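You operate a simulated robot arm through the tools that you are given. There is no shell and no other tool. Be economical: measure what you need, move in short steps, check, and stop when the job is done.

The job below is to be done with a simulated two-armed robot. You get a single attempt, and the scene is never put back.

Task
Take the red square tin and put it on the end table. Take the grey slip book and put it on the writing pad. Open the green door, take the red cup from the shelf behind the green door and leave it on the low shelf of the sideboard, then shut the door. Push the green bookend shut. Do these in any order. Set down upright: red square tin. The green bookend goes toward x +0.0, y -1.0, z +0.0 (a direction in the base frame), to its stop.

Only the result counts: the job must be done as asked and must still hold three seconds after the hand-in. Knocking over, shifting, dropping, spilling or breaking anything else fails it.

Robot
Two 7-joint arms with two-finger parallel grippers on one trunk, on a base that drives. Base frame: it is fixed to the floor where the robot stands at the start and does not move with it; the origin is under the middle of the robot, x ahead of it, y to its left, z up. Readings come in mm, degrees, newtons and seconds.
The left shoulder is at the start at [60, 144, 866], the right one opposite. With the tool pointing down near the work surface each hand reaches from about 100 to 680 mm from the robot's upright axis, wherever it stands, measured 20 degrees to its own side. Places, roughly: end table [-2600, -2400, 600]; green bookend [-2500, -600, 300]; green door [-4100, 2100, 600]; grey slip book [1000, 3750, 750]; low shelf of the sideboard (124x20 cm) [-4240, 2300, 180]; red cup (12x8x7 cm) [-4200, 2200, 500]; red square tin [750, 250, 750]; writing pad (16x12x2 cm) [900, 600, 800]. Payload 1.57 kg a hand.
The TCP of each hand is the grasp point between the finger pads, 30 mm short of the fingertips. In the tool frame z runs along the fingers and y along their closing line. Largest opening 110 mm; finger width 24, thickness 12; the body of the gripper, 48 by 112 mm, starts 78 mm behind the TCP.
Orientation is that of the tool frame in the base frame, as a unit quaternion [x, y, z, w]. With the fingers straight down and closing along the base's y, the tool's x points along the base's -x, its y along +y and its z along -z.

Tools
- The arms move only by the tool apply_moves. It takes "left_steps", "right_steps" or both (then of equal length, played together; a hand with none holds still); each is a list of rows, each a list of 7 numbers: the opening in per cent of the stroke, from 0 (shut) to 100 (fully open), then the shift along the tool's x, y, z in mm, then the turn, a rotation vector about the tool's x, y, z in degrees. In form: [[jaw, dx, dy, dz, rx, ry, rz], ...]. A call has 1 to 20 rows; each row shifts and turns the commanded pose from where the row before left it, along the tool's axes as they then stand. Each row takes 0.2 s and may step no farther than 50 mm and 8.6 degrees from the row before; otherwise, or with a gripper value out of range, the whole call is refused. Where a pose cannot be reached the arm comes as near as it can. A force on the tool above 40 N (or 10 N above the force at the start of the call, whichever is more), or a blocked arm, ends the call early, and 0.2 s more pass. Each finger travels about 45 mm/s and halts on what it meets, pressing with about 27 N; the grip force reading is that of the motor and also rises with nothing between the fingers. The clock runs only during rows and for 0.2 s after the last one: add rows that do not move to give the fingers time. The reply holds the time, the measured pose of the TCP, the force on the tool along the base axes, the opening and the grip force, in the units named above and with some noise, with the torque about the TCP (base axes, N m) and any sound that the robot's microphone picked up, and new pictures: "pictures" is both (left out), scene, wrist or none (wrist: the cameras of the hands that moved).
- Cameras (640 x 400 px; columns grow to the right, rows downward): "scene" is now at [50.8, 28.2, 1487.3]; the picture's right is [0.37, -0.93, 0.00], its down [-0.60, -0.24, -0.77] and it looks along [0.71, 0.28, -0.64] (base axes); focal length 248 px, centre (320, 200). "left" rides on the left gripper at [70, -16, -141] in its tool frame; the picture's right is [0.23, 0.97, 0.00], its down [-0.86, 0.20, -0.48] and it looks along [-0.47, 0.11, 0.88] (tool axes); focal length 222 px, centre (320, 200). "right" rides on the right gripper at [70, 16, -141] in its tool frame; the picture's right is [-0.23, 0.97, 0.00], its down [-0.86, -0.20, -0.48] and it looks along [-0.47, -0.11, 0.88] (tool axes); focal length 222 px, centre (320, 200). There is no depth. A picture from a camera that has moved, and an enlarged one, comes with that camera's place and axes in the base frame and with its lens.
- lift_body(by): slides the trunk up (or, below 0, down) by that many mm; the arms and the scene camera ride with it, the base frame stays. It gives what a move gives, with no picture.
- base_move(legs): drives the robot by 1 to 6 legs, each [ahead, left, turn to the left] in mm, mm and degrees, along the robot's own axes; the way and the turn of a leg run together, so that a leg with both is an arc; at most 1500 mm and 180 degrees a leg. The arms and the cameras ride along, it lands a little off, and it stops where it bumps. It gives what a move gives, and a new picture of the scene camera.
- turn_head(pan, tilt): turns the head with the scene camera to pan (to the left, within 86 degrees either way) and tilt (down, from -29 to 69), counted from straight ahead of the robot. It gives what a move gives, and a new picture of the scene camera.
- close_up(camera, box): a new picture of the part [left, top, right, bottom] of that camera's present view, enlarged. It takes no simulated time.
- job_done(): hands the job in; it is judged then, once.

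Go step by step. Nothing tells you exact positions but the pictures and the camera data: compare them with the known pose of the tool, close in by small moves and look again before you grip or let go. The budget is 165 turns and 260 pictures, counting those below and the enlarged ones. Unless the task says otherwise, let go and move clear before handing in.

The tools are called as name(argument=value, ...) on one line, values as JSON. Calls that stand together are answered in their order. apply_moves: Moves the arms, as the interface text tells. Its arguments: {"type":"object","properties":{"left_steps":{"type":"array","items":{"type":"array","items":{"type":"number"}}},"right_steps":{"type":"array","items":{"type":"array","items":{"type":"number"}}},"pictures":{"type":"string","enum":["both","scene","wrist","none"]}},"required":[]} The other tools are called the same way: lift_body (by) slides the trunk up or down; base_move (legs) drives the base; turn_head (pan, tilt) turns the head that bears the scene camera; close_up (camera, box) takes an enlarged picture of a part of a camera's view; job_done () hands the job in.

At the start:

```text
clock: 0.0
left_position: [277.0, 367.7, 1048.4]
left_tcp_rot: [0.0, 1.0, -0.001, -0.001]
left_contact_force: [0.1, -0.9, 0.0]
left_torque: [-0.02, 0.0, -0.01]
left_width: 110.2
left_gripper_force: 0.1
right_position: [387.6, 28.3, 1010.3]
right_tcp_rot: [0.0, 1.0, 0.002, -0.001]
right_contact_force: [-0.3, 0.3, -0.5]
right_torque: [-0.03, -0.03, 0.0]
right_width: 110.0
right_gripper_force: 0.0
trunk travel left (down, up): [-465.0, 125.0]
robot x, y, heading: [-0.3, 0.6, -0.0]
head pan, tilt: [21.6, 40.0]
```

scene: 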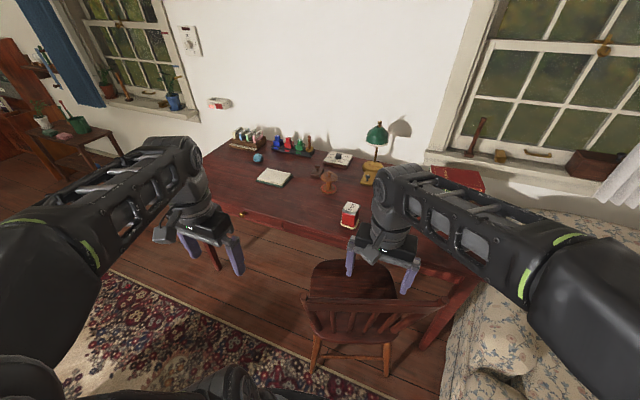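
right: 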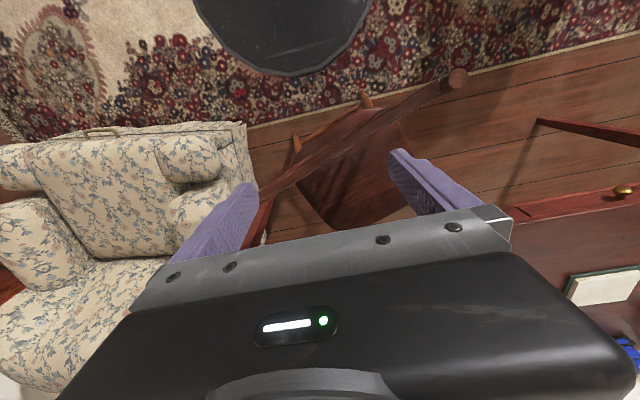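
left: 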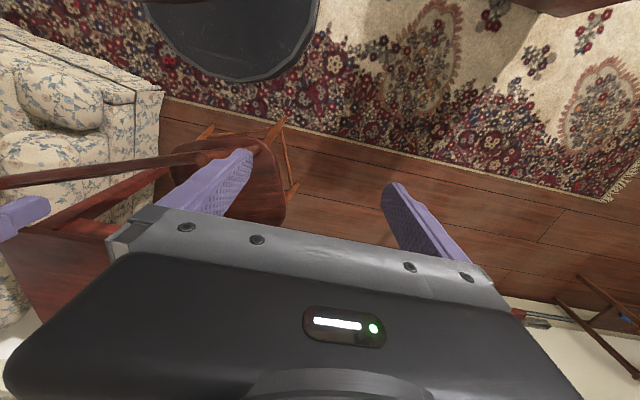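

I see the desk with the tin and the writing pad in front of me and a chair in between. I'll look around the room first, with an enlarged view of the desk.

close_up(camera="scene", box=[200, 110, 440, 260])

turn_head(pan=80, tilt=25)

turn_head(pan=-70, tilt=25)

```text
2.67 times, centred on (320, 185) of scene
camera zoom: at [50.8, 28.2, 1487.3], right [0.37, -0.93, 0.0], down [-0.6, -0.24, -0.77], along [0.71, 0.28, -0.64], focal length 661 px, centre (320, 240)
```

zoom: 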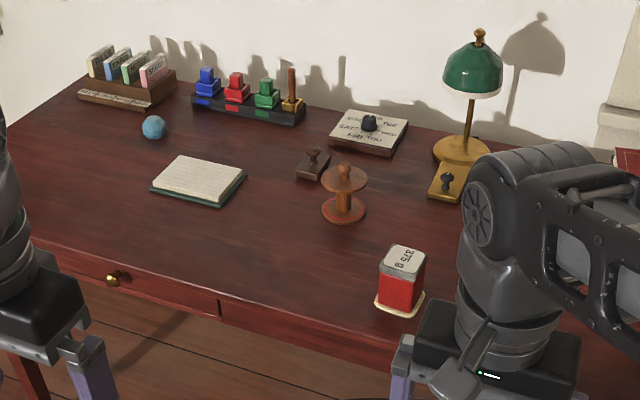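

```text
clock: 1.3
left_position: [277.2, 368.5, 1046.4]
left_tcp_rot: [0.0, 1.0, 0.0, -0.001]
left_contact_force: [-0.2, -0.6, -0.6]
left_torque: [-0.01, 0.0, 0.02]
left_width: 110.2
left_gripper_force: 0.0
right_position: [389.6, 30.0, 1010.2]
right_tcp_rot: [0.001, 1.0, 0.0, 0.0]
right_contact_force: [0.0, -0.8, -0.1]
right_torque: [0.05, -0.03, -0.02]
right_width: 110.2
right_gripper_force: 0.1
trunk travel left (down, up): [-465.0, 125.0]
robot x, y, heading: [-1.7, 0.7, 0.1]
head pan, tilt: [80.0, 25.0]
camera scene: at [-12.2, 87.6, 1510.6], right [0.98, -0.17, 0.0], down [-0.07, -0.42, -0.91], along [0.16, 0.89, -0.42], focal length 248 px, centre (320, 200)
```

scene: 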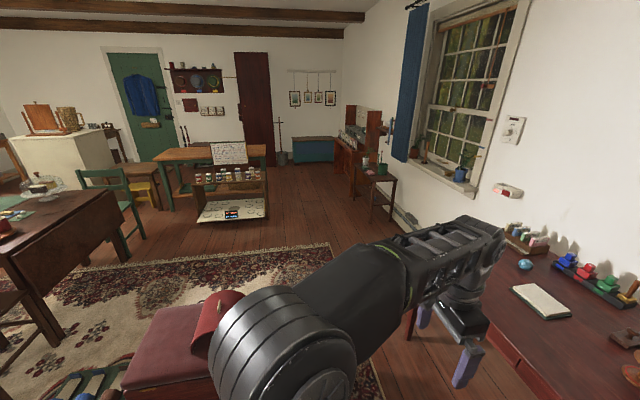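

```text
clock: 3.6
left_position: [277.2, 367.0, 1047.1]
left_tcp_rot: [-0.001, 1.0, 0.0, -0.001]
left_contact_force: [0.3, 0.2, -0.4]
left_torque: [-0.03, -0.01, -0.01]
left_width: 109.9
left_gripper_force: 0.1
right_position: [389.5, 29.0, 1009.9]
right_tcp_rot: [0.0, 1.0, 0.001, 0.0]
right_contact_force: [-0.4, -0.4, 1.1]
right_torque: [-0.04, 0.0, -0.01]
right_width: 109.9
right_gripper_force: 0.2
trunk travel left (down, up): [-465.0, 125.0]
robot x, y, heading: [-0.2, 1.8, 0.2]
head pan, tilt: [-70.0, 25.0]
camera scene: at [3.3, -89.7, 1510.6], right [-0.94, -0.34, 0.0], down [-0.14, 0.4, -0.91], along [0.31, -0.85, -0.42], focal length 248 px, centre (320, 200)
```

scene: 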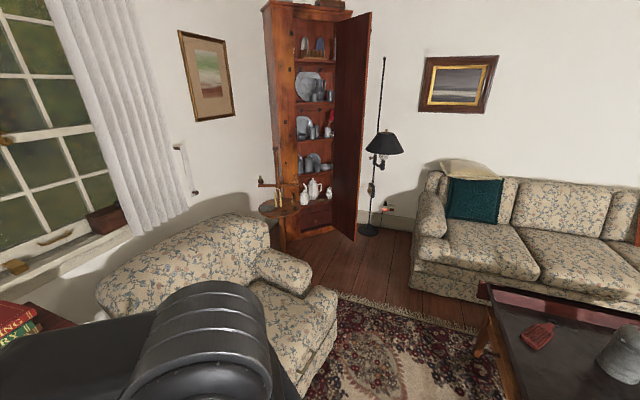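

The book's furniture stands along the same wall, far to my left. I'll turn left on the spot and look down that way.

base_move(legs=[[0, 0, 90]])

turn_head(pan=-5, tilt=30)

close_up(camera="scene", box=[320, 60, 480, 160])

```text
clock: 7.9
left_position: [-373.6, 270.9, 1046.8]
left_tcp_rot: [0.715, -0.7, 0.0, 0.001]
left_contact_force: [-0.5, -0.2, 0.6]
left_torque: [0.0, -0.02, 0.03]
left_width: 110.4
left_gripper_force: 0.1
right_position: [-38.1, 388.7, 1009.6]
right_tcp_rot: [0.714, -0.7, -0.001, 0.0]
right_contact_force: [0.2, 0.4, 0.3]
right_torque: [-0.06, 0.04, 0.0]
right_width: 110.1
right_gripper_force: 0.0
trunk travel left (down, up): [-465.0, 125.0]
robot x, y, heading: [-1.2, 2.8, 91.2]
head pan, tilt: [-70.0, 25.0]
camera scene: at [88.1, 0.1, 1510.6], right [0.36, -0.93, 0.0], down [-0.39, -0.15, -0.91], along [0.84, 0.33, -0.42], focal length 248 px, centre (320, 200)
```

scene: 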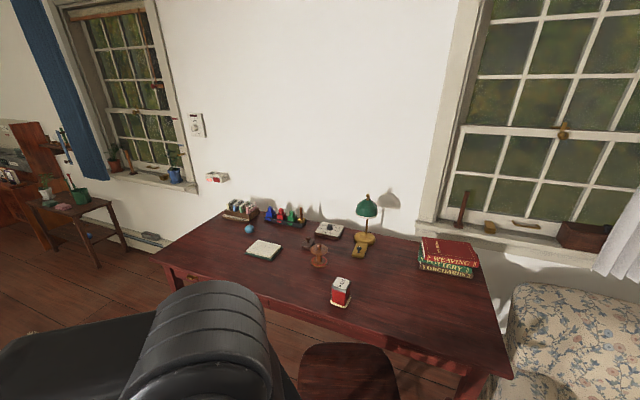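

```text
clock: 9.3
left_position: [-374.0, 270.7, 1047.5]
left_tcp_rot: [0.714, -0.7, 0.002, 0.001]
left_contact_force: [-0.5, 0.0, 0.4]
left_torque: [0.01, -0.01, 0.01]
left_width: 110.2
left_gripper_force: 0.1
right_position: [-38.3, 388.1, 1008.7]
right_tcp_rot: [0.714, -0.7, 0.0, 0.0]
right_contact_force: [0.5, 0.7, 0.3]
right_torque: [-0.03, -0.04, 0.01]
right_width: 109.9
right_gripper_force: 0.0
trunk travel left (down, up): [-465.0, 125.0]
robot x, y, heading: [-1.5, 1.6, 91.2]
head pan, tilt: [-5.0, 30.0]
camera scene: at [8.3, 57.1, 1502.6], right [1.0, -0.07, 0.0], down [-0.03, -0.5, -0.87], along [0.06, 0.86, -0.5], focal length 248 px, centre (320, 200)
```

scene: 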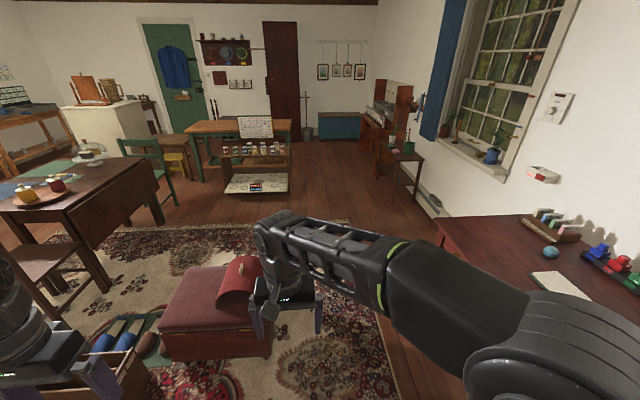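

```text
4.00 times, centred on (400, 110) of scene
camera zoom: at [8.3, 57.1, 1502.6], right [1.0, -0.07, 0.0], down [-0.03, -0.5, -0.87], along [0.06, 0.86, -0.5], focal length 992 px, centre (0, 560)
```

zoom: 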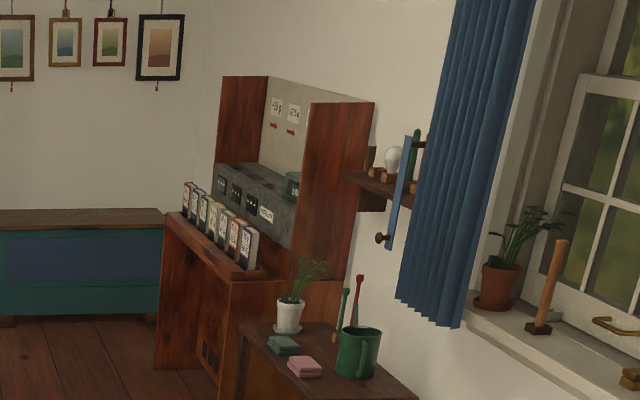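

The row of slip books stands on the front of a wooden console near (1000, 3750). I'll drive along the clear aisle to about (200, 2900).

base_move(legs=[[1450, -130, 0], [1450, -130, -1]])

turn_head(pan=-45, tilt=40)

```text
clock: 13.2
left_position: [-320.1, 959.9, 1046.8]
left_tcp_rot: [0.711, -0.703, 0.0, 0.003]
left_contact_force: [0.7, 0.4, 0.0]
left_torque: [0.01, 0.0, 0.05]
left_width: 110.0
left_gripper_force: 0.0
right_position: [16.9, 1075.0, 1007.7]
right_tcp_rot: [0.712, -0.702, 0.0, 0.002]
right_contact_force: [0.5, 0.1, 0.5]
right_torque: [0.0, 0.03, 0.02]
right_width: 109.9
right_gripper_force: 0.2
trunk travel left (down, up): [-465.0, 125.0]
robot x, y, heading: [51.2, 684.1, 91.1]
head pan, tilt: [-5.0, 30.0]
stopped in leg 1: the robot was blocked; the commanded pose is now the measured one
camera scene: at [60.1, 744.3, 1502.4], right [1.0, -0.08, 0.0], down [-0.04, -0.5, -0.86], along [0.07, 0.86, -0.5], focal length 248 px, centre (320, 200)
```

scene: 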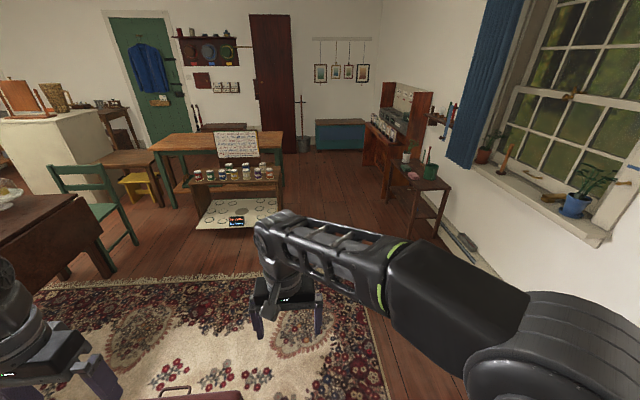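

```text
clock: 14.2
left_position: [-321.5, 957.6, 1048.0]
left_tcp_rot: [0.711, -0.703, 0.001, 0.0]
left_contact_force: [0.3, -0.5, -0.1]
left_torque: [0.01, 0.01, -0.03]
left_width: 109.6
left_gripper_force: 0.0
right_position: [15.3, 1071.9, 1010.8]
right_tcp_rot: [0.712, -0.703, -0.001, 0.0]
right_contact_force: [-0.1, 0.1, 0.3]
right_torque: [-0.01, -0.01, -0.01]
right_width: 110.3
right_gripper_force: 0.0
trunk travel left (down, up): [-465.0, 125.0]
robot x, y, heading: [48.6, 683.6, 90.6]
head pan, tilt: [-45.0, 40.0]
camera scene: at [111.9, 712.1, 1487.3], right [0.72, -0.7, 0.0], down [-0.45, -0.46, -0.77], along [0.54, 0.55, -0.64], focal length 248 px, centre (320, 200)
```

scene: 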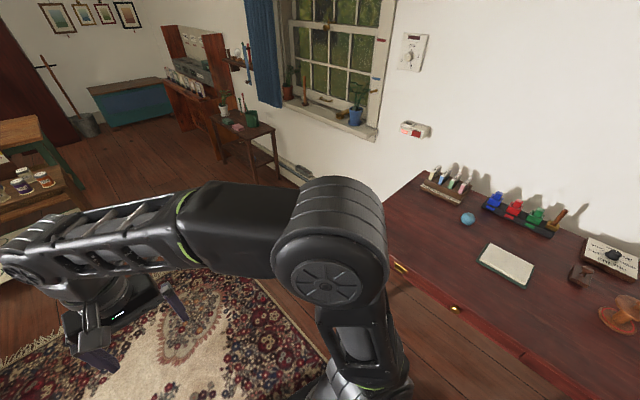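

I bumped something low, probably the upholstered chest. I'll look down to see the clearance.

turn_head(pan=0, tilt=66)

turn_head(pan=50, tilt=60)

```text
clock: 15.3
left_position: [-321.4, 958.4, 1047.1]
left_tcp_rot: [0.711, -0.703, 0.0, 0.001]
left_contact_force: [0.8, 0.1, -0.3]
left_torque: [0.02, -0.02, -0.01]
left_width: 109.9
left_gripper_force: 0.1
right_position: [15.7, 1073.5, 1010.2]
right_tcp_rot: [0.712, -0.703, -0.001, 0.0]
right_contact_force: [0.1, 0.1, 0.1]
right_torque: [-0.01, 0.04, 0.0]
right_width: 109.8
right_gripper_force: 0.0
trunk travel left (down, up): [-465.0, 125.0]
robot x, y, heading: [50.9, 685.5, 90.5]
head pan, tilt: [0.0, 66.0]
camera scene: at [51.9, 710.6, 1453.9], right [1.0, 0.01, 0.0], down [0.01, -0.91, -0.41], along [0.0, 0.41, -0.91], focal length 248 px, centre (320, 200)
```

scene: 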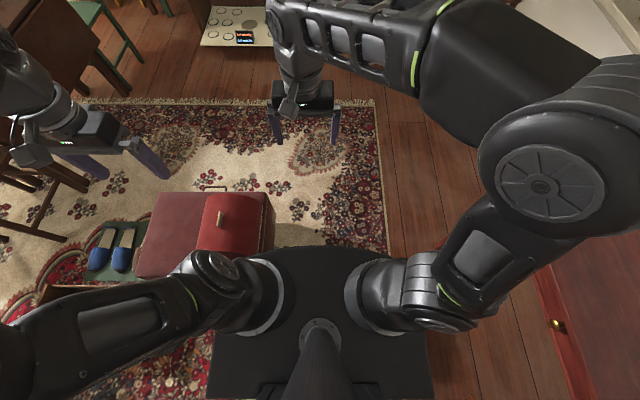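

```text
clock: 16.5
left_position: [-321.6, 958.2, 1046.3]
left_tcp_rot: [0.711, -0.703, 0.0, 0.001]
left_contact_force: [0.0, 0.7, -0.1]
left_torque: [0.0, -0.01, -0.04]
left_width: 110.0
left_gripper_force: 0.1
right_position: [13.6, 1070.8, 1011.0]
right_tcp_rot: [0.712, -0.702, 0.0, 0.0]
right_contact_force: [-0.5, -0.6, -0.5]
right_torque: [0.01, -0.02, -0.01]
right_width: 109.9
right_gripper_force: 0.0
trunk travel left (down, up): [-465.0, 125.0]
robot x, y, heading: [47.8, 683.7, 90.5]
head pan, tilt: [50.0, 60.0]
camera scene: at [1.0, 693.4, 1460.5], right [0.63, 0.77, 0.0], down [0.67, -0.55, -0.5], along [-0.39, 0.32, -0.87], focal length 248 px, centre (320, 200)
```

scene: 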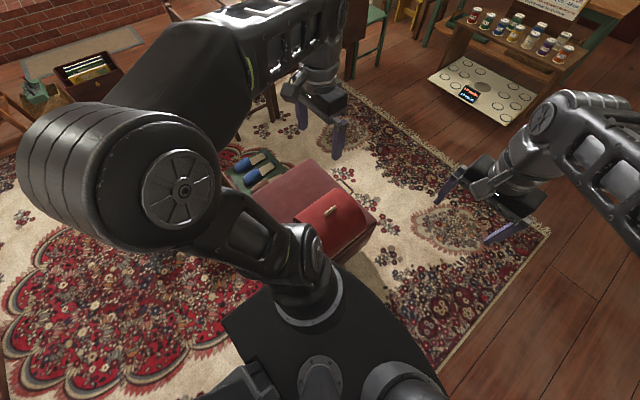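

The chest corner is just ahead at x ≈ -150. I'll back off, shift right to x ≈ 270 and continue.

base_move(legs=[[-80, 0, 0], [0, -225, 0], [1150, 0, 0], [1150, 0, 0]])

turn_head(pan=-45, tilt=40)

```text
clock: 29.7
left_position: [-124.4, 3157.8, 1048.0]
left_tcp_rot: [0.709, -0.705, 0.001, 0.0]
left_contact_force: [-0.9, -1.4, 0.0]
left_torque: [-0.01, 0.01, -0.03]
left_width: 109.9
left_gripper_force: 0.1
right_position: [212.7, 3269.2, 1009.2]
right_tcp_rot: [0.71, -0.704, -0.001, 0.001]
right_contact_force: [0.6, -0.7, 0.6]
right_torque: [0.0, 0.04, 0.0]
right_width: 110.0
right_gripper_force: 0.0
trunk travel left (down, up): [-465.0, 125.0]
robot x, y, heading: [249.8, 2880.2, 90.6]
head pan, tilt: [50.0, 60.0]
camera scene: at [196.3, 2892.0, 1460.5], right [0.64, 0.77, 0.0], down [0.67, -0.55, -0.5], along [-0.39, 0.32, -0.87], focal length 248 px, centre (320, 200)
```

scene: 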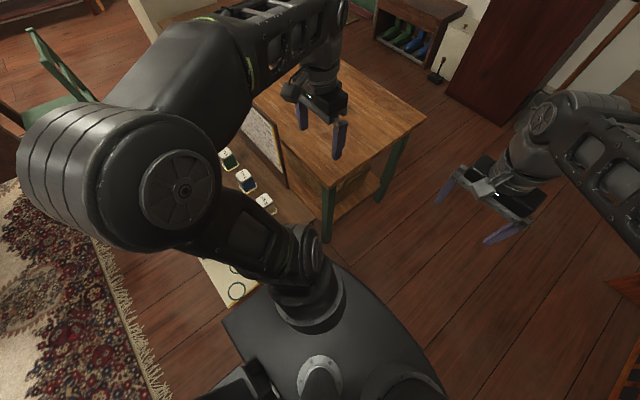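

```text
clock: 31.4
left_position: [-126.4, 3157.7, 1047.0]
left_tcp_rot: [0.71, -0.705, 0.0, 0.002]
left_contact_force: [-0.3, 0.4, 0.6]
left_torque: [0.01, -0.02, 0.0]
left_width: 110.2
left_gripper_force: 0.1
right_position: [212.3, 3271.0, 1010.1]
right_tcp_rot: [0.711, -0.703, -0.001, 0.0]
right_contact_force: [0.8, -1.0, 0.5]
right_torque: [0.0, 0.0, 0.01]
right_width: 109.9
right_gripper_force: 0.2
trunk travel left (down, up): [-465.0, 125.0]
robot x, y, heading: [246.7, 2884.2, 90.3]
head pan, tilt: [-45.0, 40.0]
camera scene: at [307.3, 2909.7, 1487.2], right [0.71, -0.7, 0.0], down [-0.45, -0.46, -0.77], along [0.54, 0.55, -0.64], focal length 248 px, centre (320, 200)
```

scene: 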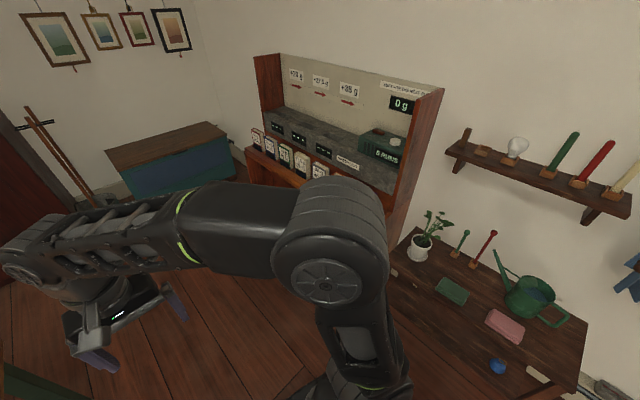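

The slip books stand in a row on the front ledge of the console. I'll drive to y ≈ 3750 and turn to face it.

base_move(legs=[[840, 0, 0], [0, 0, -90]])

turn_head(pan=0, tilt=42)

```text
clock: 39.7
left_position: [507.4, 4100.5, 1046.8]
left_tcp_rot: [-0.014, 1.0, 0.0, -0.001]
left_contact_force: [-0.4, 0.1, 1.0]
left_torque: [0.03, 0.0, -0.02]
left_width: 109.9
left_gripper_force: 0.0
right_position: [626.9, 3766.3, 1009.4]
right_tcp_rot: [-0.016, 1.0, 0.001, 0.001]
right_contact_force: [1.0, 0.6, 1.3]
right_torque: [0.02, 0.02, -0.02]
right_width: 109.8
right_gripper_force: 0.0
trunk travel left (down, up): [-465.0, 125.0]
robot x, y, heading: [238.4, 3725.1, 1.6]
head pan, tilt: [-45.0, 40.0]
camera scene: at [273.0, 3662.9, 1487.3], right [-0.69, -0.73, 0.0], down [-0.47, 0.44, -0.77], along [0.56, -0.53, -0.64], focal length 248 px, centre (320, 200)
```

scene: 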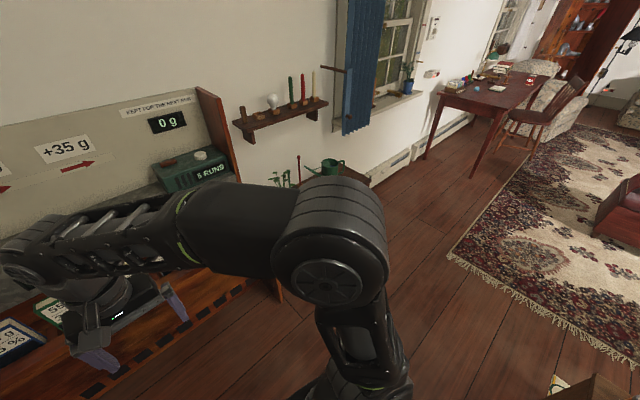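

```text
clock: 40.8
left_position: [505.8, 4102.0, 1048.0]
left_tcp_rot: [-0.013, 1.0, 0.0, -0.002]
left_contact_force: [-0.3, -0.5, -0.4]
left_torque: [-0.01, -0.05, 0.0]
left_width: 109.9
left_gripper_force: 0.0
right_position: [625.9, 3766.3, 1010.1]
right_tcp_rot: [-0.016, 1.0, 0.001, 0.0]
right_contact_force: [-0.2, 0.3, -0.7]
right_torque: [0.0, -0.02, -0.01]
right_width: 109.9
right_gripper_force: 0.0
trunk travel left (down, up): [-465.0, 125.0]
robot x, y, heading: [236.2, 3720.7, 1.6]
head pan, tilt: [0.0, 42.0]
camera scene: at [294.8, 3723.7, 1484.3], right [0.03, -1.0, 0.0], down [-0.67, -0.02, -0.74], along [0.74, 0.02, -0.67], focal length 248 px, centre (320, 200)
```

scene: 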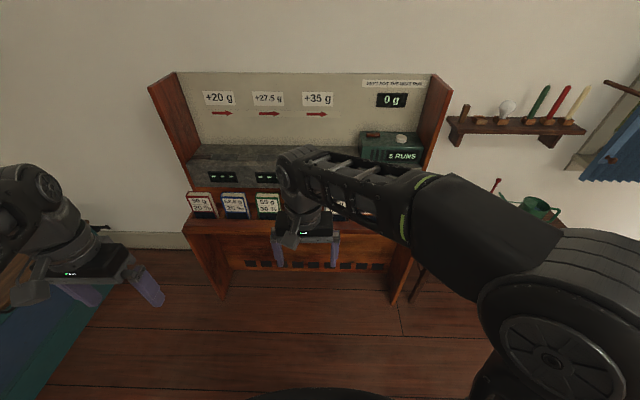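

The right arm hides part of the row. I'll move the right hand aside to see the books, then zoom.

apply_moves(right_steps=[[100, 0, -50, 0, 0, 0, 0], [100, 0, -50, 0, 0, 0, 0], [100, 0, -50, 0, 0, 0, 0], [100, 0, -50, 0, 0, 0, 0], [100, 0, -50, 0, 0, 0, 0], [100, 0, -50, 0, 0, 0, 0]], pictures="none")

close_up(camera="scene", box=[160, 130, 480, 330])

```text
clock: 42.2
left_position: [507.3, 4102.2, 1048.5]
left_tcp_rot: [-0.013, 1.0, 0.0, -0.001]
left_contact_force: [-0.6, -0.2, -0.1]
left_torque: [0.01, 0.02, -0.03]
left_width: 109.9
left_gripper_force: 0.1
right_position: [634.8, 3465.7, 1009.4]
right_tcp_rot: [-0.016, 1.0, 0.001, 0.0]
right_contact_force: [1.4, -0.1, 0.3]
right_torque: [0.01, 0.0, 0.03]
right_width: 110.0
right_gripper_force: 0.1
trunk travel left (down, up): [-465.0, 125.0]
robot x, y, heading: [240.9, 3722.5, 1.9]
head pan, tilt: [0.0, 42.0]
```

```text
2.00 times, centred on (320, 230) of scene
camera zoom: at [294.7, 3723.1, 1484.3], right [0.03, -1.0, 0.0], down [-0.67, -0.02, -0.74], along [0.74, 0.02, -0.67], focal length 496 px, centre (320, 140)
```

zoom: 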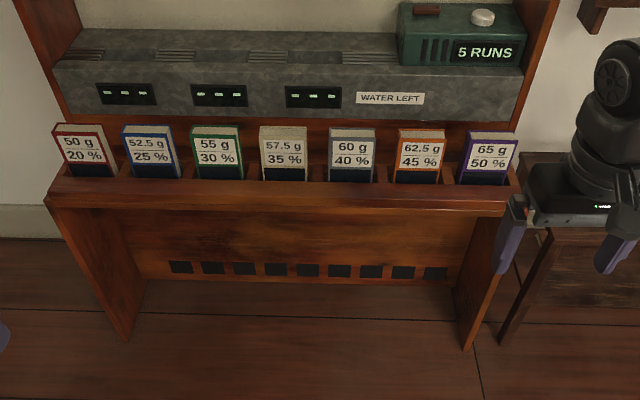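

Seven slip books with coloured borders; the fifth ("60 g") looks grey and the fourth beige. I'll zoom to be sure.

close_up(camera="scene", box=[280, 185, 360, 235])

```text
8.00 times, centred on (320, 210) of scene
camera zoom: at [294.7, 3723.1, 1484.3], right [0.03, -1.0, 0.0], down [-0.67, -0.02, -0.74], along [0.74, 0.02, -0.67], focal length 1984 px, centre (320, 120)
```

zoom: 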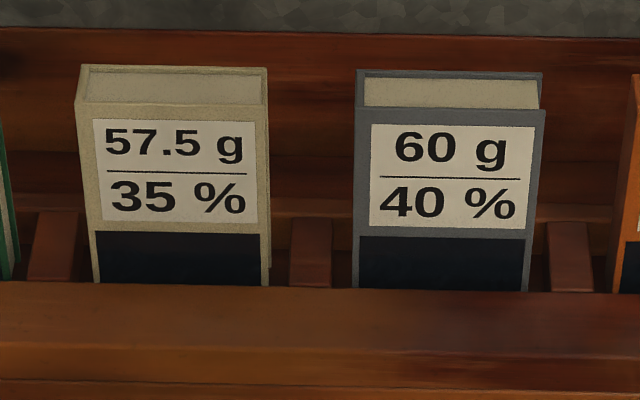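

The grey one is the "60 g" book at about y 3680. I'll bring the right hand towards it, square with the base axes, and view it from the wrist camera.

apply_moves(right_steps=[[100, 0, 50, 0, 0, 0, 1.9], [100, 0, 50, 0, 0, 0, 0], [100, -20, 50, 0, 0, 0, 0], [100, -50, 50, 0, 0, 0, 0], [100, -50, 14, 0, 0, 0, 0], [100, 0, 0, 0, 0, 0, 0]], pictures="wrist")

```text
refused: row 3 steps farther than a row can; nothing moved
```

apply_moves(right_steps=[[100, 0, 49, 0, 0, 0, 1.9], [100, 0, 49, 0, 0, 0, 0], [100, -10, 48, 0, 0, 0, 0], [100, -35, 34, 0, 0, 0, 0], [100, -35, 34, 0, 0, 0, 0], [100, -40, 0, 0, 0, 0, 0], [100, 0, 0, 0, 0, 0, 0]], pictures="wrist")

```text
clock: 43.8
left_position: [505.5, 4101.0, 1048.1]
left_tcp_rot: [-0.015, 1.0, 0.001, -0.001]
left_contact_force: [-0.3, -0.9, 0.2]
left_torque: [0.01, -0.01, 0.03]
left_width: 110.2
left_gripper_force: 0.0
right_position: [754.8, 3680.8, 1007.1]
right_tcp_rot: [0.001, 1.0, 0.002, 0.0]
right_contact_force: [0.7, 0.5, -0.5]
right_torque: [-0.01, 0.0, -0.03]
right_width: 109.9
right_gripper_force: 0.0
trunk travel left (down, up): [-465.0, 125.0]
robot x, y, heading: [239.4, 3723.9, 1.3]
head pan, tilt: [0.0, 42.0]
camera right: at [684.9, 3696.1, 1149.6], right [0.23, 0.97, 0.0], down [0.85, -0.2, 0.48], along [0.47, -0.11, -0.88], focal length 222 px, centre (320, 200)
```

right: 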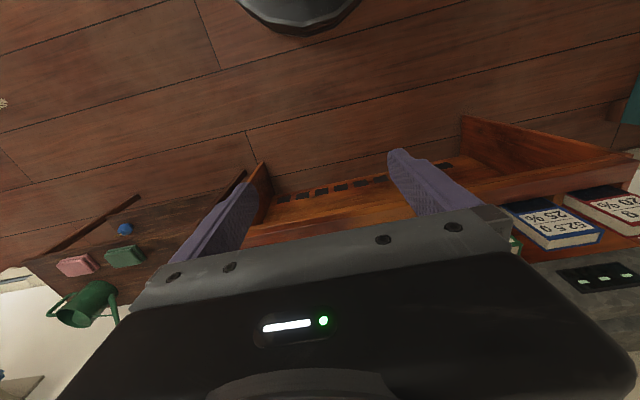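

The palm hides the grey book from the wrist camera here, but its neighbours are visible for triangulating the row; zooming on them.

close_up(camera="right", box=[480, 150, 640, 250])

close_up(camera="scene", box=[180, 175, 340, 275])

```text
4.00 times, centred on (560, 200) of right
camera zoom: at [684.9, 3696.1, 1149.6], right [0.23, 0.97, 0.0], down [0.85, -0.2, 0.48], along [0.47, -0.11, -0.88], focal length 888 px, centre (-640, 200)
```

zoom: 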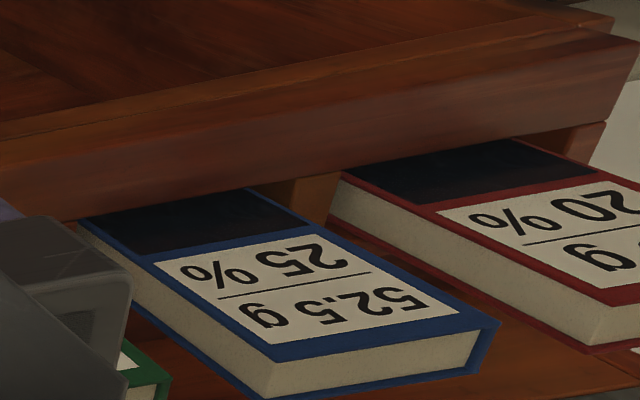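

```text
4.00 times, centred on (260, 225) of scene
camera zoom: at [294.4, 3723.8, 1484.3], right [0.03, -1.0, 0.0], down [-0.67, -0.02, -0.74], along [0.74, 0.02, -0.67], focal length 992 px, centre (560, 100)
```

zoom: 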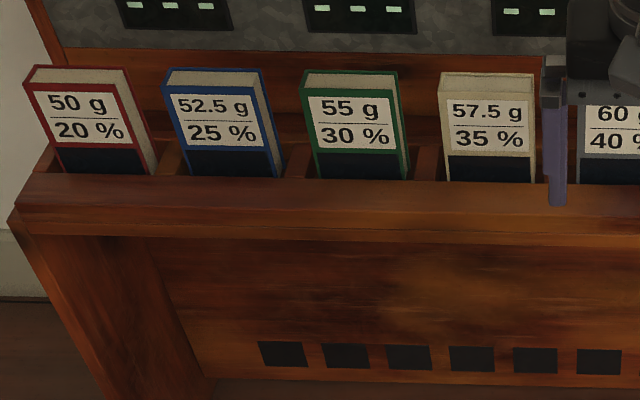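

The row's front faces are vertical at x≈1045 with tops at z≈812; the grey book is about 96 wide, centred at y≈3680. I'll drive 240 mm closer.

base_move(legs=[[240, 0, -1.3]])

close_up(camera="right", box=[160, 100, 480, 300])

```text
clock: 45.6
left_position: [754.3, 4099.8, 1047.3]
left_tcp_rot: [-0.002, 1.0, 0.001, -0.001]
left_contact_force: [0.7, 0.0, -0.5]
left_torque: [-0.04, 0.02, -0.01]
left_width: 110.1
left_gripper_force: 0.1
right_position: [993.4, 3672.2, 1006.0]
right_tcp_rot: [0.012, 1.0, 0.001, 0.0]
right_contact_force: [-0.2, 0.4, -0.1]
right_torque: [-0.01, 0.01, 0.02]
right_width: 110.0
right_gripper_force: 0.2
trunk travel left (down, up): [-465.0, 125.0]
robot x, y, heading: [477.3, 3727.4, 0.3]
head pan, tilt: [0.0, 42.0]
camera scene: at [534.8, 3726.5, 1484.2], right [0.01, -1.0, 0.0], down [-0.67, 0.0, -0.74], along [0.74, 0.0, -0.67], focal length 248 px, centre (320, 200)
```

scene: 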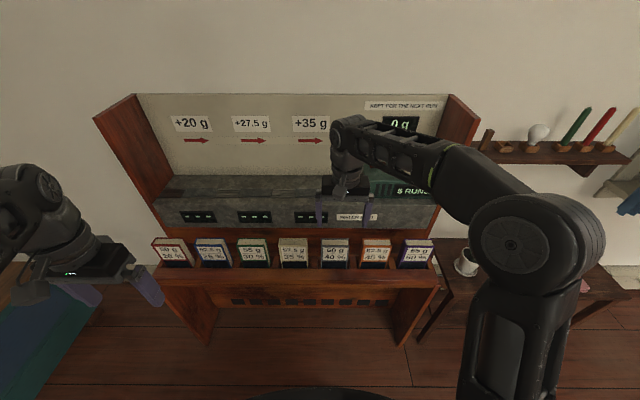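

```text
2.00 times, centred on (320, 200) of right
camera zoom: at [923.8, 3689.8, 1149.0], right [0.25, 0.97, 0.0], down [0.85, -0.22, 0.48], along [0.46, -0.12, -0.88], focal length 444 px, centre (320, 200)
```

zoom: 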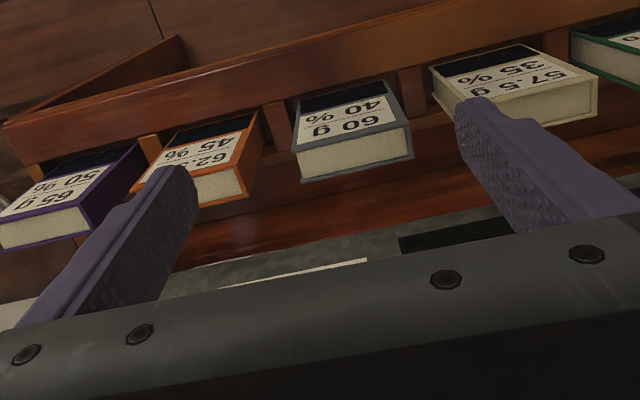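

The grey book centre is about (1066, 3680), 92 wide and 30 thick. I'll square the hand, move over it and descend to just above, then check.

apply_moves(right_steps=[[100, -36, 4, 0, 0, 0, -1.4], [100, -36, 4, 0, 0, 0, 0], [100, 0, 0, 45, 0, 0, 0], [100, 0, 0, 45, 0, 0, 0], [100, 0, 0, 40, 0, 0, 0], [100, 0, 0, 0, 0, 0, 0], [100, 0, 0, 0, 0, 0, 0]], pictures="both")

```text
clock: 47.2
left_position: [753.8, 4098.9, 1047.2]
left_tcp_rot: [-0.002, 1.0, 0.0, 0.0]
left_contact_force: [1.2, -0.9, -0.4]
left_torque: [0.02, 0.04, 0.02]
left_width: 109.9
left_gripper_force: 0.0
right_position: [1027.9, 3677.7, 878.4]
right_tcp_rot: [0.0, 1.0, 0.001, 0.0]
right_contact_force: [0.4, 0.4, 0.3]
right_torque: [-0.01, 0.01, 0.01]
right_width: 109.8
right_gripper_force: 0.0
right hand out of reach, approached as far as the arm can: row 2
trunk travel left (down, up): [-465.0, 125.0]
robot x, y, heading: [480.2, 3731.4, 0.1]
head pan, tilt: [0.0, 42.0]
camera scene: at [533.6, 3726.6, 1484.3], right [0.01, -1.0, 0.0], down [-0.67, 0.0, -0.74], along [0.74, 0.0, -0.67], focal length 248 px, centre (320, 200)
camera right: at [958.6, 3692.8, 1020.8], right [0.23, 0.97, 0.0], down [0.86, -0.2, 0.48], along [0.47, -0.11, -0.88], focal length 222 px, centre (320, 200)
```

scene: 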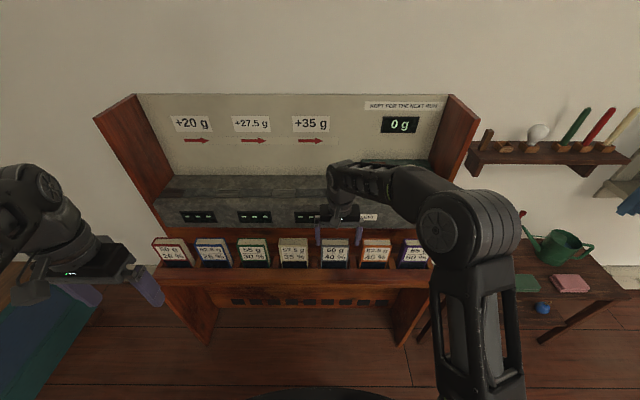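
right: 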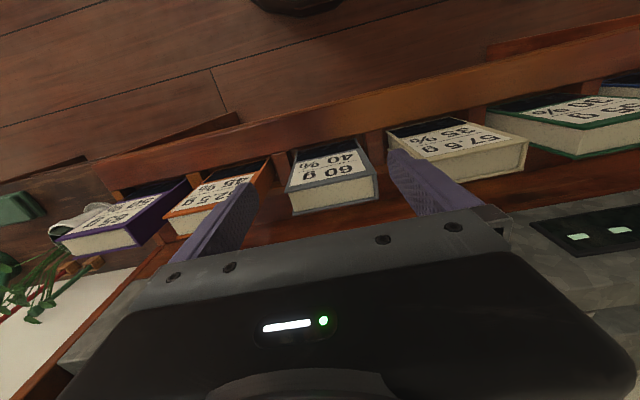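

The arm fell short in x. I'll draw the hand back 60 mm, then drive 100 mm closer.

apply_moves(right_steps=[[100, 40, 0, 0, 0, 0, 0], [100, 20, 0, 0, 0, 0, 0]], pictures="none")

base_move(legs=[[100, 0, 0]])

close_up(camera="right", box=[160, 100, 480, 300])

```text
clock: 47.8
left_position: [754.5, 4098.7, 1047.8]
left_tcp_rot: [-0.002, 1.0, 0.001, -0.001]
left_contact_force: [-0.2, 0.3, -0.2]
left_torque: [0.02, -0.02, 0.01]
left_width: 110.1
left_gripper_force: 0.0
right_position: [968.3, 3675.3, 879.8]
right_tcp_rot: [0.0, 1.0, 0.001, 0.0]
right_contact_force: [0.2, -0.1, -0.9]
right_torque: [0.01, 0.03, -0.02]
right_width: 110.1
right_gripper_force: 0.1
trunk travel left (down, up): [-465.0, 125.0]
robot x, y, heading: [476.5, 3730.8, 0.1]
head pan, tilt: [0.0, 42.0]
```

```text
clock: 48.9
left_position: [855.2, 4100.0, 1046.8]
left_tcp_rot: [-0.003, 1.0, 0.001, -0.002]
left_contact_force: [1.1, -0.5, -0.5]
left_torque: [0.01, 0.04, 0.0]
left_width: 110.1
left_gripper_force: 0.1
right_position: [1069.4, 3675.8, 878.9]
right_tcp_rot: [0.0, 1.0, 0.001, -0.001]
right_contact_force: [0.8, 0.7, -0.5]
right_torque: [0.02, 0.03, 0.0]
right_width: 110.0
right_gripper_force: 0.2
trunk travel left (down, up): [-465.0, 125.0]
robot x, y, heading: [576.1, 3729.7, 0.4]
head pan, tilt: [0.0, 42.0]
camera scene: at [634.5, 3727.1, 1484.2], right [0.01, -1.0, 0.0], down [-0.67, 0.0, -0.74], along [0.74, 0.0, -0.67], focal length 248 px, centre (320, 200)
```

scene: 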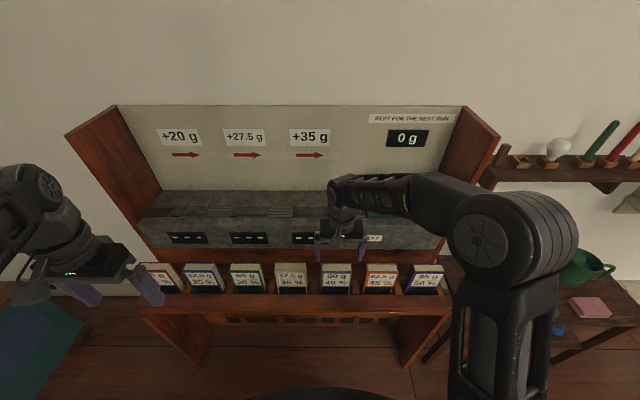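

```text
2.00 times, centred on (320, 200) of right
camera zoom: at [998.6, 3691.9, 1021.1], right [0.23, 0.97, 0.0], down [0.86, -0.2, 0.48], along [0.46, -0.11, -0.88], focal length 444 px, centre (320, 200)
```

zoom: 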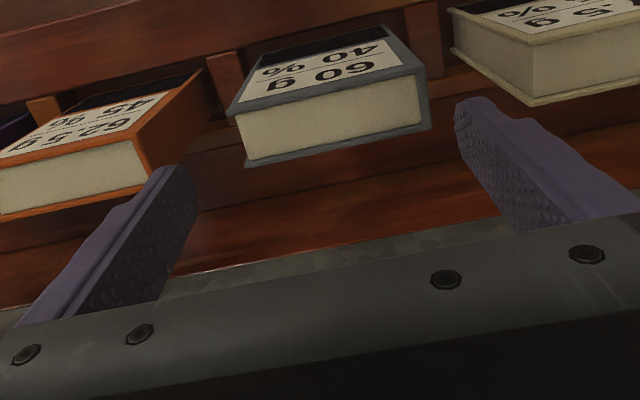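

The book centre is at (1065, 3681); small correction, then straight down to grip depth.

apply_moves(right_steps=[[100, 4, 5, 0, 0, 0, 0], [100, 0, 0, 30, 0, 0, 0], [100, 0, 0, 30, 0, 0, 0], [100, 0, 0, 25, 0, 0, 0], [100, 0, 0, 0, 0, 0, 0]], pictures="both")

close_up(camera="scene", box=[270, 200, 430, 300])

```text
clock: 50.1
left_position: [852.3, 4100.5, 1048.1]
left_tcp_rot: [-0.002, 1.0, 0.0, -0.002]
left_contact_force: [0.2, -0.2, 0.2]
left_torque: [-0.02, 0.02, 0.0]
left_width: 110.0
left_gripper_force: 0.0
right_position: [1064.3, 3681.9, 793.8]
right_tcp_rot: [0.001, 1.0, 0.0, 0.0]
right_contact_force: [-0.6, 0.0, 0.4]
right_torque: [0.02, -0.01, -0.01]
right_width: 110.0
right_gripper_force: 0.0
trunk travel left (down, up): [-465.0, 125.0]
robot x, y, heading: [576.8, 3732.5, 0.4]
head pan, tilt: [0.0, 42.0]
camera scene: at [632.8, 3727.0, 1484.3], right [0.01, -1.0, 0.0], down [-0.67, 0.0, -0.74], along [0.74, 0.0, -0.67], focal length 248 px, centre (320, 200)
camera right: at [994.4, 3697.8, 937.0], right [0.23, 0.97, 0.0], down [0.85, -0.2, 0.48], along [0.47, -0.11, -0.88], focal length 222 px, centre (320, 200)
```

scene: 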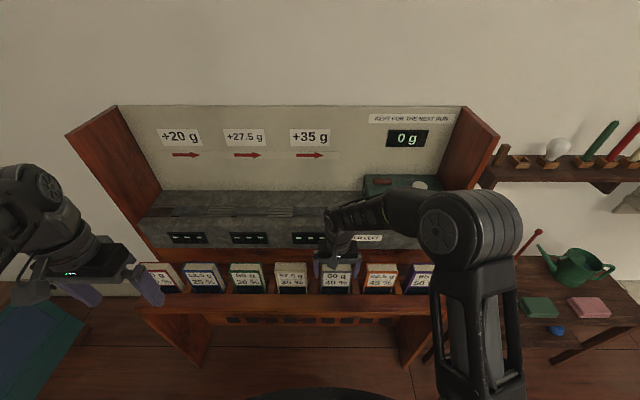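
right: 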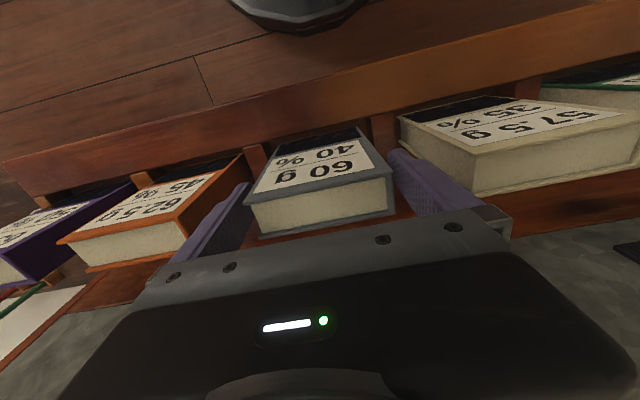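

```text
4.00 times, centred on (350, 250) of scene
camera zoom: at [632.8, 3727.0, 1484.3], right [0.01, -1.0, 0.0], down [-0.67, 0.0, -0.74], along [0.74, 0.0, -0.67], focal length 992 px, centre (200, 0)
```

zoom: 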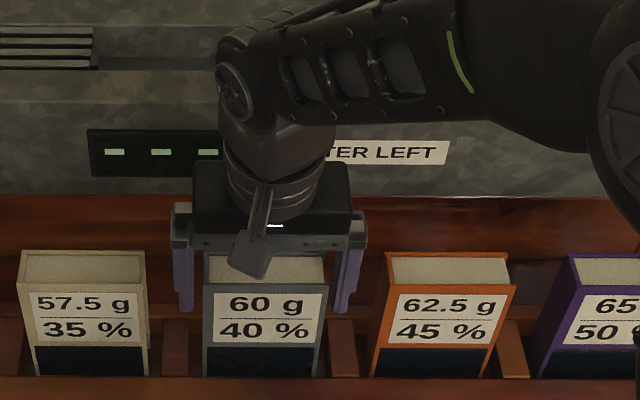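

The fingers straddle the grey book cleanly. Down another 30 mm, close, and lift a little.

apply_moves(right_steps=[[100, 0, 0, 30, 0, 0, 0], [0, 0, 0, 0, 0, 0, 0], [0, 0, 0, 0, 0, 0, 0], [0, 0, 0, 0, 0, 0, 0], [0, 0, 0, 0, 0, 0, 0], [0, 0, 0, -20, 0, 0, 0], [0, 0, 0, -40, 0, 0, 0], [0, 0, 0, -45, 0, 0, 0]], pictures="both")

```text
clock: 51.9
left_position: [853.0, 4099.5, 1047.2]
left_tcp_rot: [-0.003, 1.0, 0.001, -0.001]
left_contact_force: [0.7, -0.2, 0.9]
left_torque: [0.04, -0.01, 0.0]
left_width: 109.8
left_gripper_force: 0.2
right_position: [1062.4, 3681.9, 870.6]
right_tcp_rot: [0.001, 1.0, 0.0, -0.001]
right_contact_force: [-0.9, 0.1, -4.3]
right_torque: [0.0, 0.0, 0.0]
right_width: 97.8
right_gripper_force: 27.4
trunk travel left (down, up): [-465.0, 125.0]
robot x, y, heading: [580.0, 3732.5, 0.4]
head pan, tilt: [0.0, 42.0]
camera scene: at [632.5, 3726.9, 1484.3], right [0.01, -1.0, 0.0], down [-0.67, 0.0, -0.74], along [0.74, 0.0, -0.67], focal length 248 px, centre (320, 200)
camera right: at [992.3, 3696.8, 1012.6], right [0.23, 0.97, 0.0], down [0.86, -0.2, 0.48], along [0.47, -0.11, -0.88], focal length 222 px, centre (320, 200)
```

scene: 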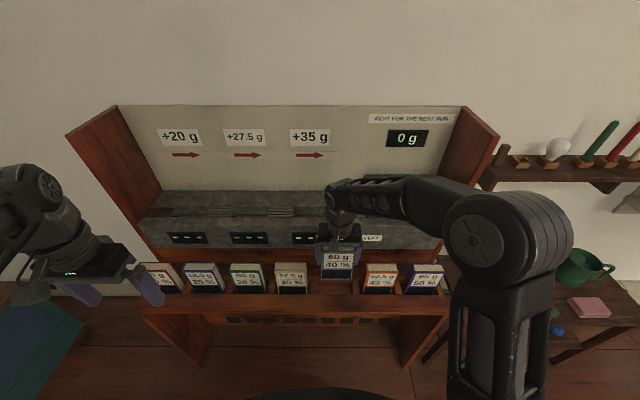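
right: 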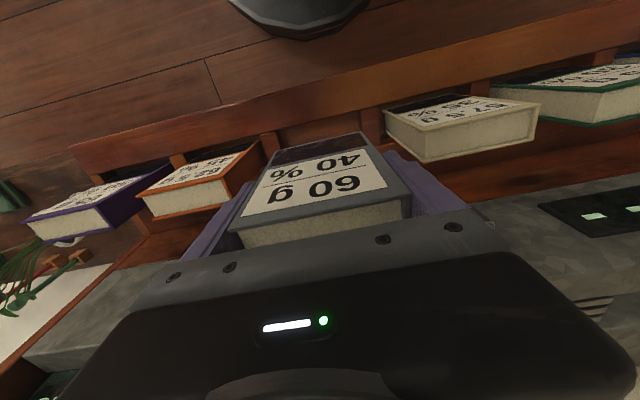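

The book is held. I'll lift clear, back away, and look at its lower end.

apply_moves(right_steps=[[0, 0, 0, -45, 0, 0, 0], [0, 0, 0, -45, 0, 0, 0], [0, 0, 0, -30, 0, 0, 0], [0, 0, 0, 0, 0, 0, 0]], pictures="none")

base_move(legs=[[-320, 0, 0]])

close_up(camera="scene", box=[270, 180, 430, 280])

```text
clock: 52.9
left_position: [854.2, 4099.7, 1047.8]
left_tcp_rot: [-0.003, 1.0, 0.001, 0.0]
left_contact_force: [-0.4, 0.8, -0.8]
left_torque: [-0.01, 0.02, -0.02]
left_width: 110.1
left_gripper_force: 0.2
right_position: [1063.8, 3681.4, 990.9]
right_tcp_rot: [0.001, 1.0, 0.001, 0.001]
right_contact_force: [-0.3, -0.7, -4.5]
right_torque: [0.0, 0.04, 0.03]
right_width: 97.9
right_gripper_force: 27.4
trunk travel left (down, up): [-465.0, 125.0]
robot x, y, heading: [578.1, 3731.1, 0.2]
head pan, tilt: [0.0, 42.0]
```

```text
clock: 55.1
left_position: [530.5, 4098.2, 1048.9]
left_tcp_rot: [-0.004, 1.0, 0.002, -0.002]
left_contact_force: [-1.2, 0.3, 0.6]
left_torque: [0.02, -0.05, -0.01]
left_width: 110.0
left_gripper_force: 0.1
right_position: [741.5, 3680.2, 991.6]
right_tcp_rot: [-0.001, 1.0, 0.001, -0.001]
right_contact_force: [0.2, -0.3, -3.8]
right_torque: [0.02, -0.02, -0.01]
right_width: 98.0
right_gripper_force: 27.2
trunk travel left (down, up): [-465.0, 125.0]
robot x, y, heading: [259.9, 3729.5, 0.7]
head pan, tilt: [0.0, 42.0]
camera scene: at [311.1, 3725.2, 1484.3], right [0.01, -1.0, 0.0], down [-0.67, 0.0, -0.74], along [0.74, 0.01, -0.67], focal length 248 px, centre (320, 200)
```

scene: 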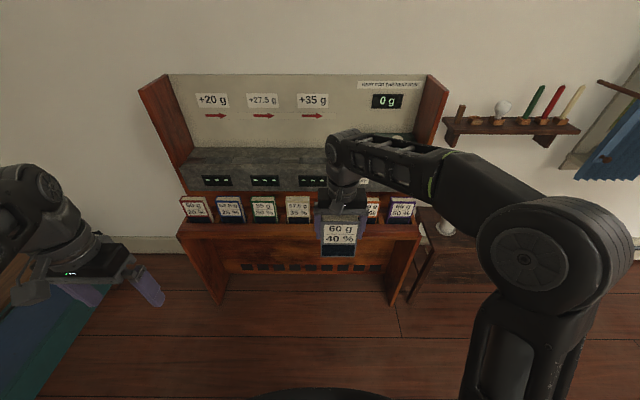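

```text
4.00 times, centred on (350, 230) of scene
camera zoom: at [311.1, 3725.2, 1484.3], right [0.01, -1.0, 0.0], down [-0.67, 0.0, -0.74], along [0.74, 0.01, -0.67], focal length 992 px, centre (200, 80)
```

zoom: 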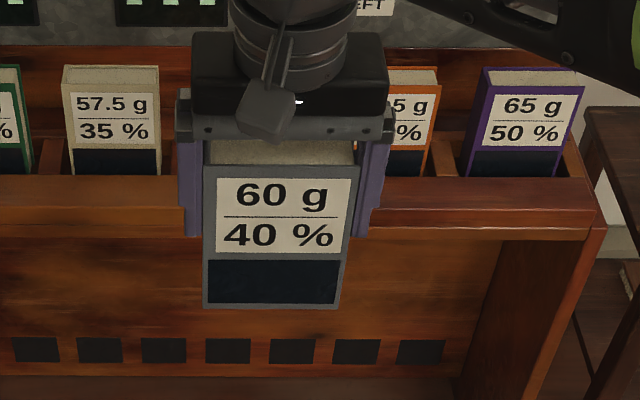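

The book is 150 tall, its bottom 104 mm below the TCP. Keeping my heading, I'll strafe back along the aisle to the desk, to about (320, 800).

base_move(legs=[[60, -1450, 0], [0, -1470, 0]])

turn_head(pan=-12, tilt=45)

```text
clock: 68.9
left_position: [586.8, 1220.0, 1047.4]
left_tcp_rot: [0.012, 1.0, 0.001, -0.002]
left_contact_force: [0.8, -0.1, 0.5]
left_torque: [0.02, 0.02, 0.01]
left_width: 110.2
left_gripper_force: 0.1
right_position: [783.7, 796.0, 991.7]
right_tcp_rot: [0.015, 1.0, 0.001, 0.001]
right_contact_force: [-0.4, -0.5, -3.8]
right_torque: [0.03, 0.04, -0.03]
right_width: 98.0
right_gripper_force: 27.1
trunk travel left (down, up): [-465.0, 125.0]
robot x, y, heading: [300.4, 859.7, -1.1]
head pan, tilt: [0.0, 42.0]
camera scene: at [356.0, 854.2, 1484.3], right [-0.02, -1.0, 0.0], down [-0.67, 0.02, -0.74], along [0.74, -0.02, -0.67], focal length 248 px, centre (320, 200)
```

scene: 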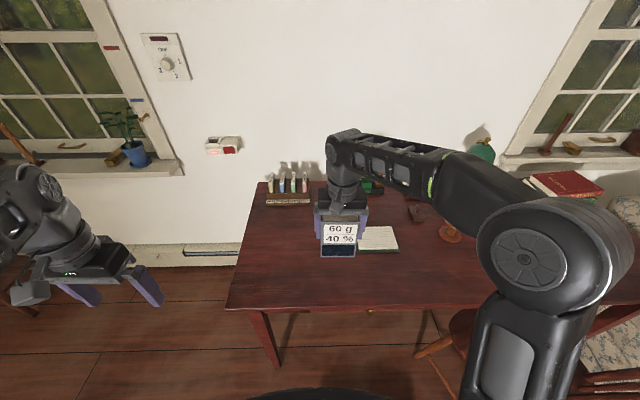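

```text
clock: 69.7
left_position: [587.0, 1221.4, 1048.1]
left_tcp_rot: [0.012, 1.0, 0.001, -0.001]
left_contact_force: [0.0, -0.6, 0.4]
left_torque: [0.01, -0.03, -0.01]
left_width: 110.1
left_gripper_force: 0.0
right_position: [785.2, 796.7, 991.4]
right_tcp_rot: [0.016, 1.0, 0.001, 0.0]
right_contact_force: [-0.3, 0.2, -4.2]
right_torque: [0.01, 0.03, 0.02]
right_width: 98.0
right_gripper_force: 27.1
trunk travel left (down, up): [-465.0, 125.0]
robot x, y, heading: [301.9, 858.9, -1.3]
head pan, tilt: [-12.0, 45.0]
camera scene: at [351.5, 837.7, 1480.0], right [-0.23, -0.97, 0.0], down [-0.69, 0.16, -0.71], along [0.69, -0.16, -0.71], focal length 248 px, centre (320, 200)
```

scene: 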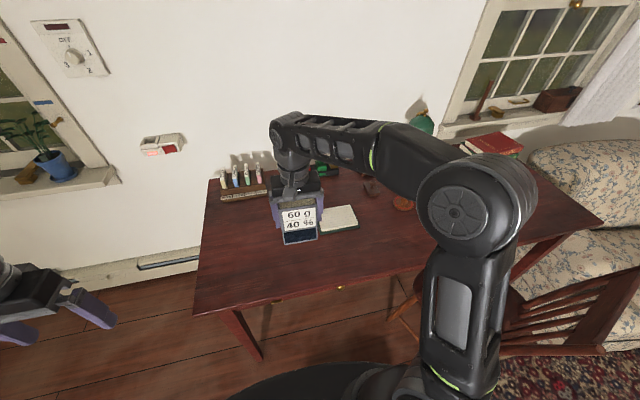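

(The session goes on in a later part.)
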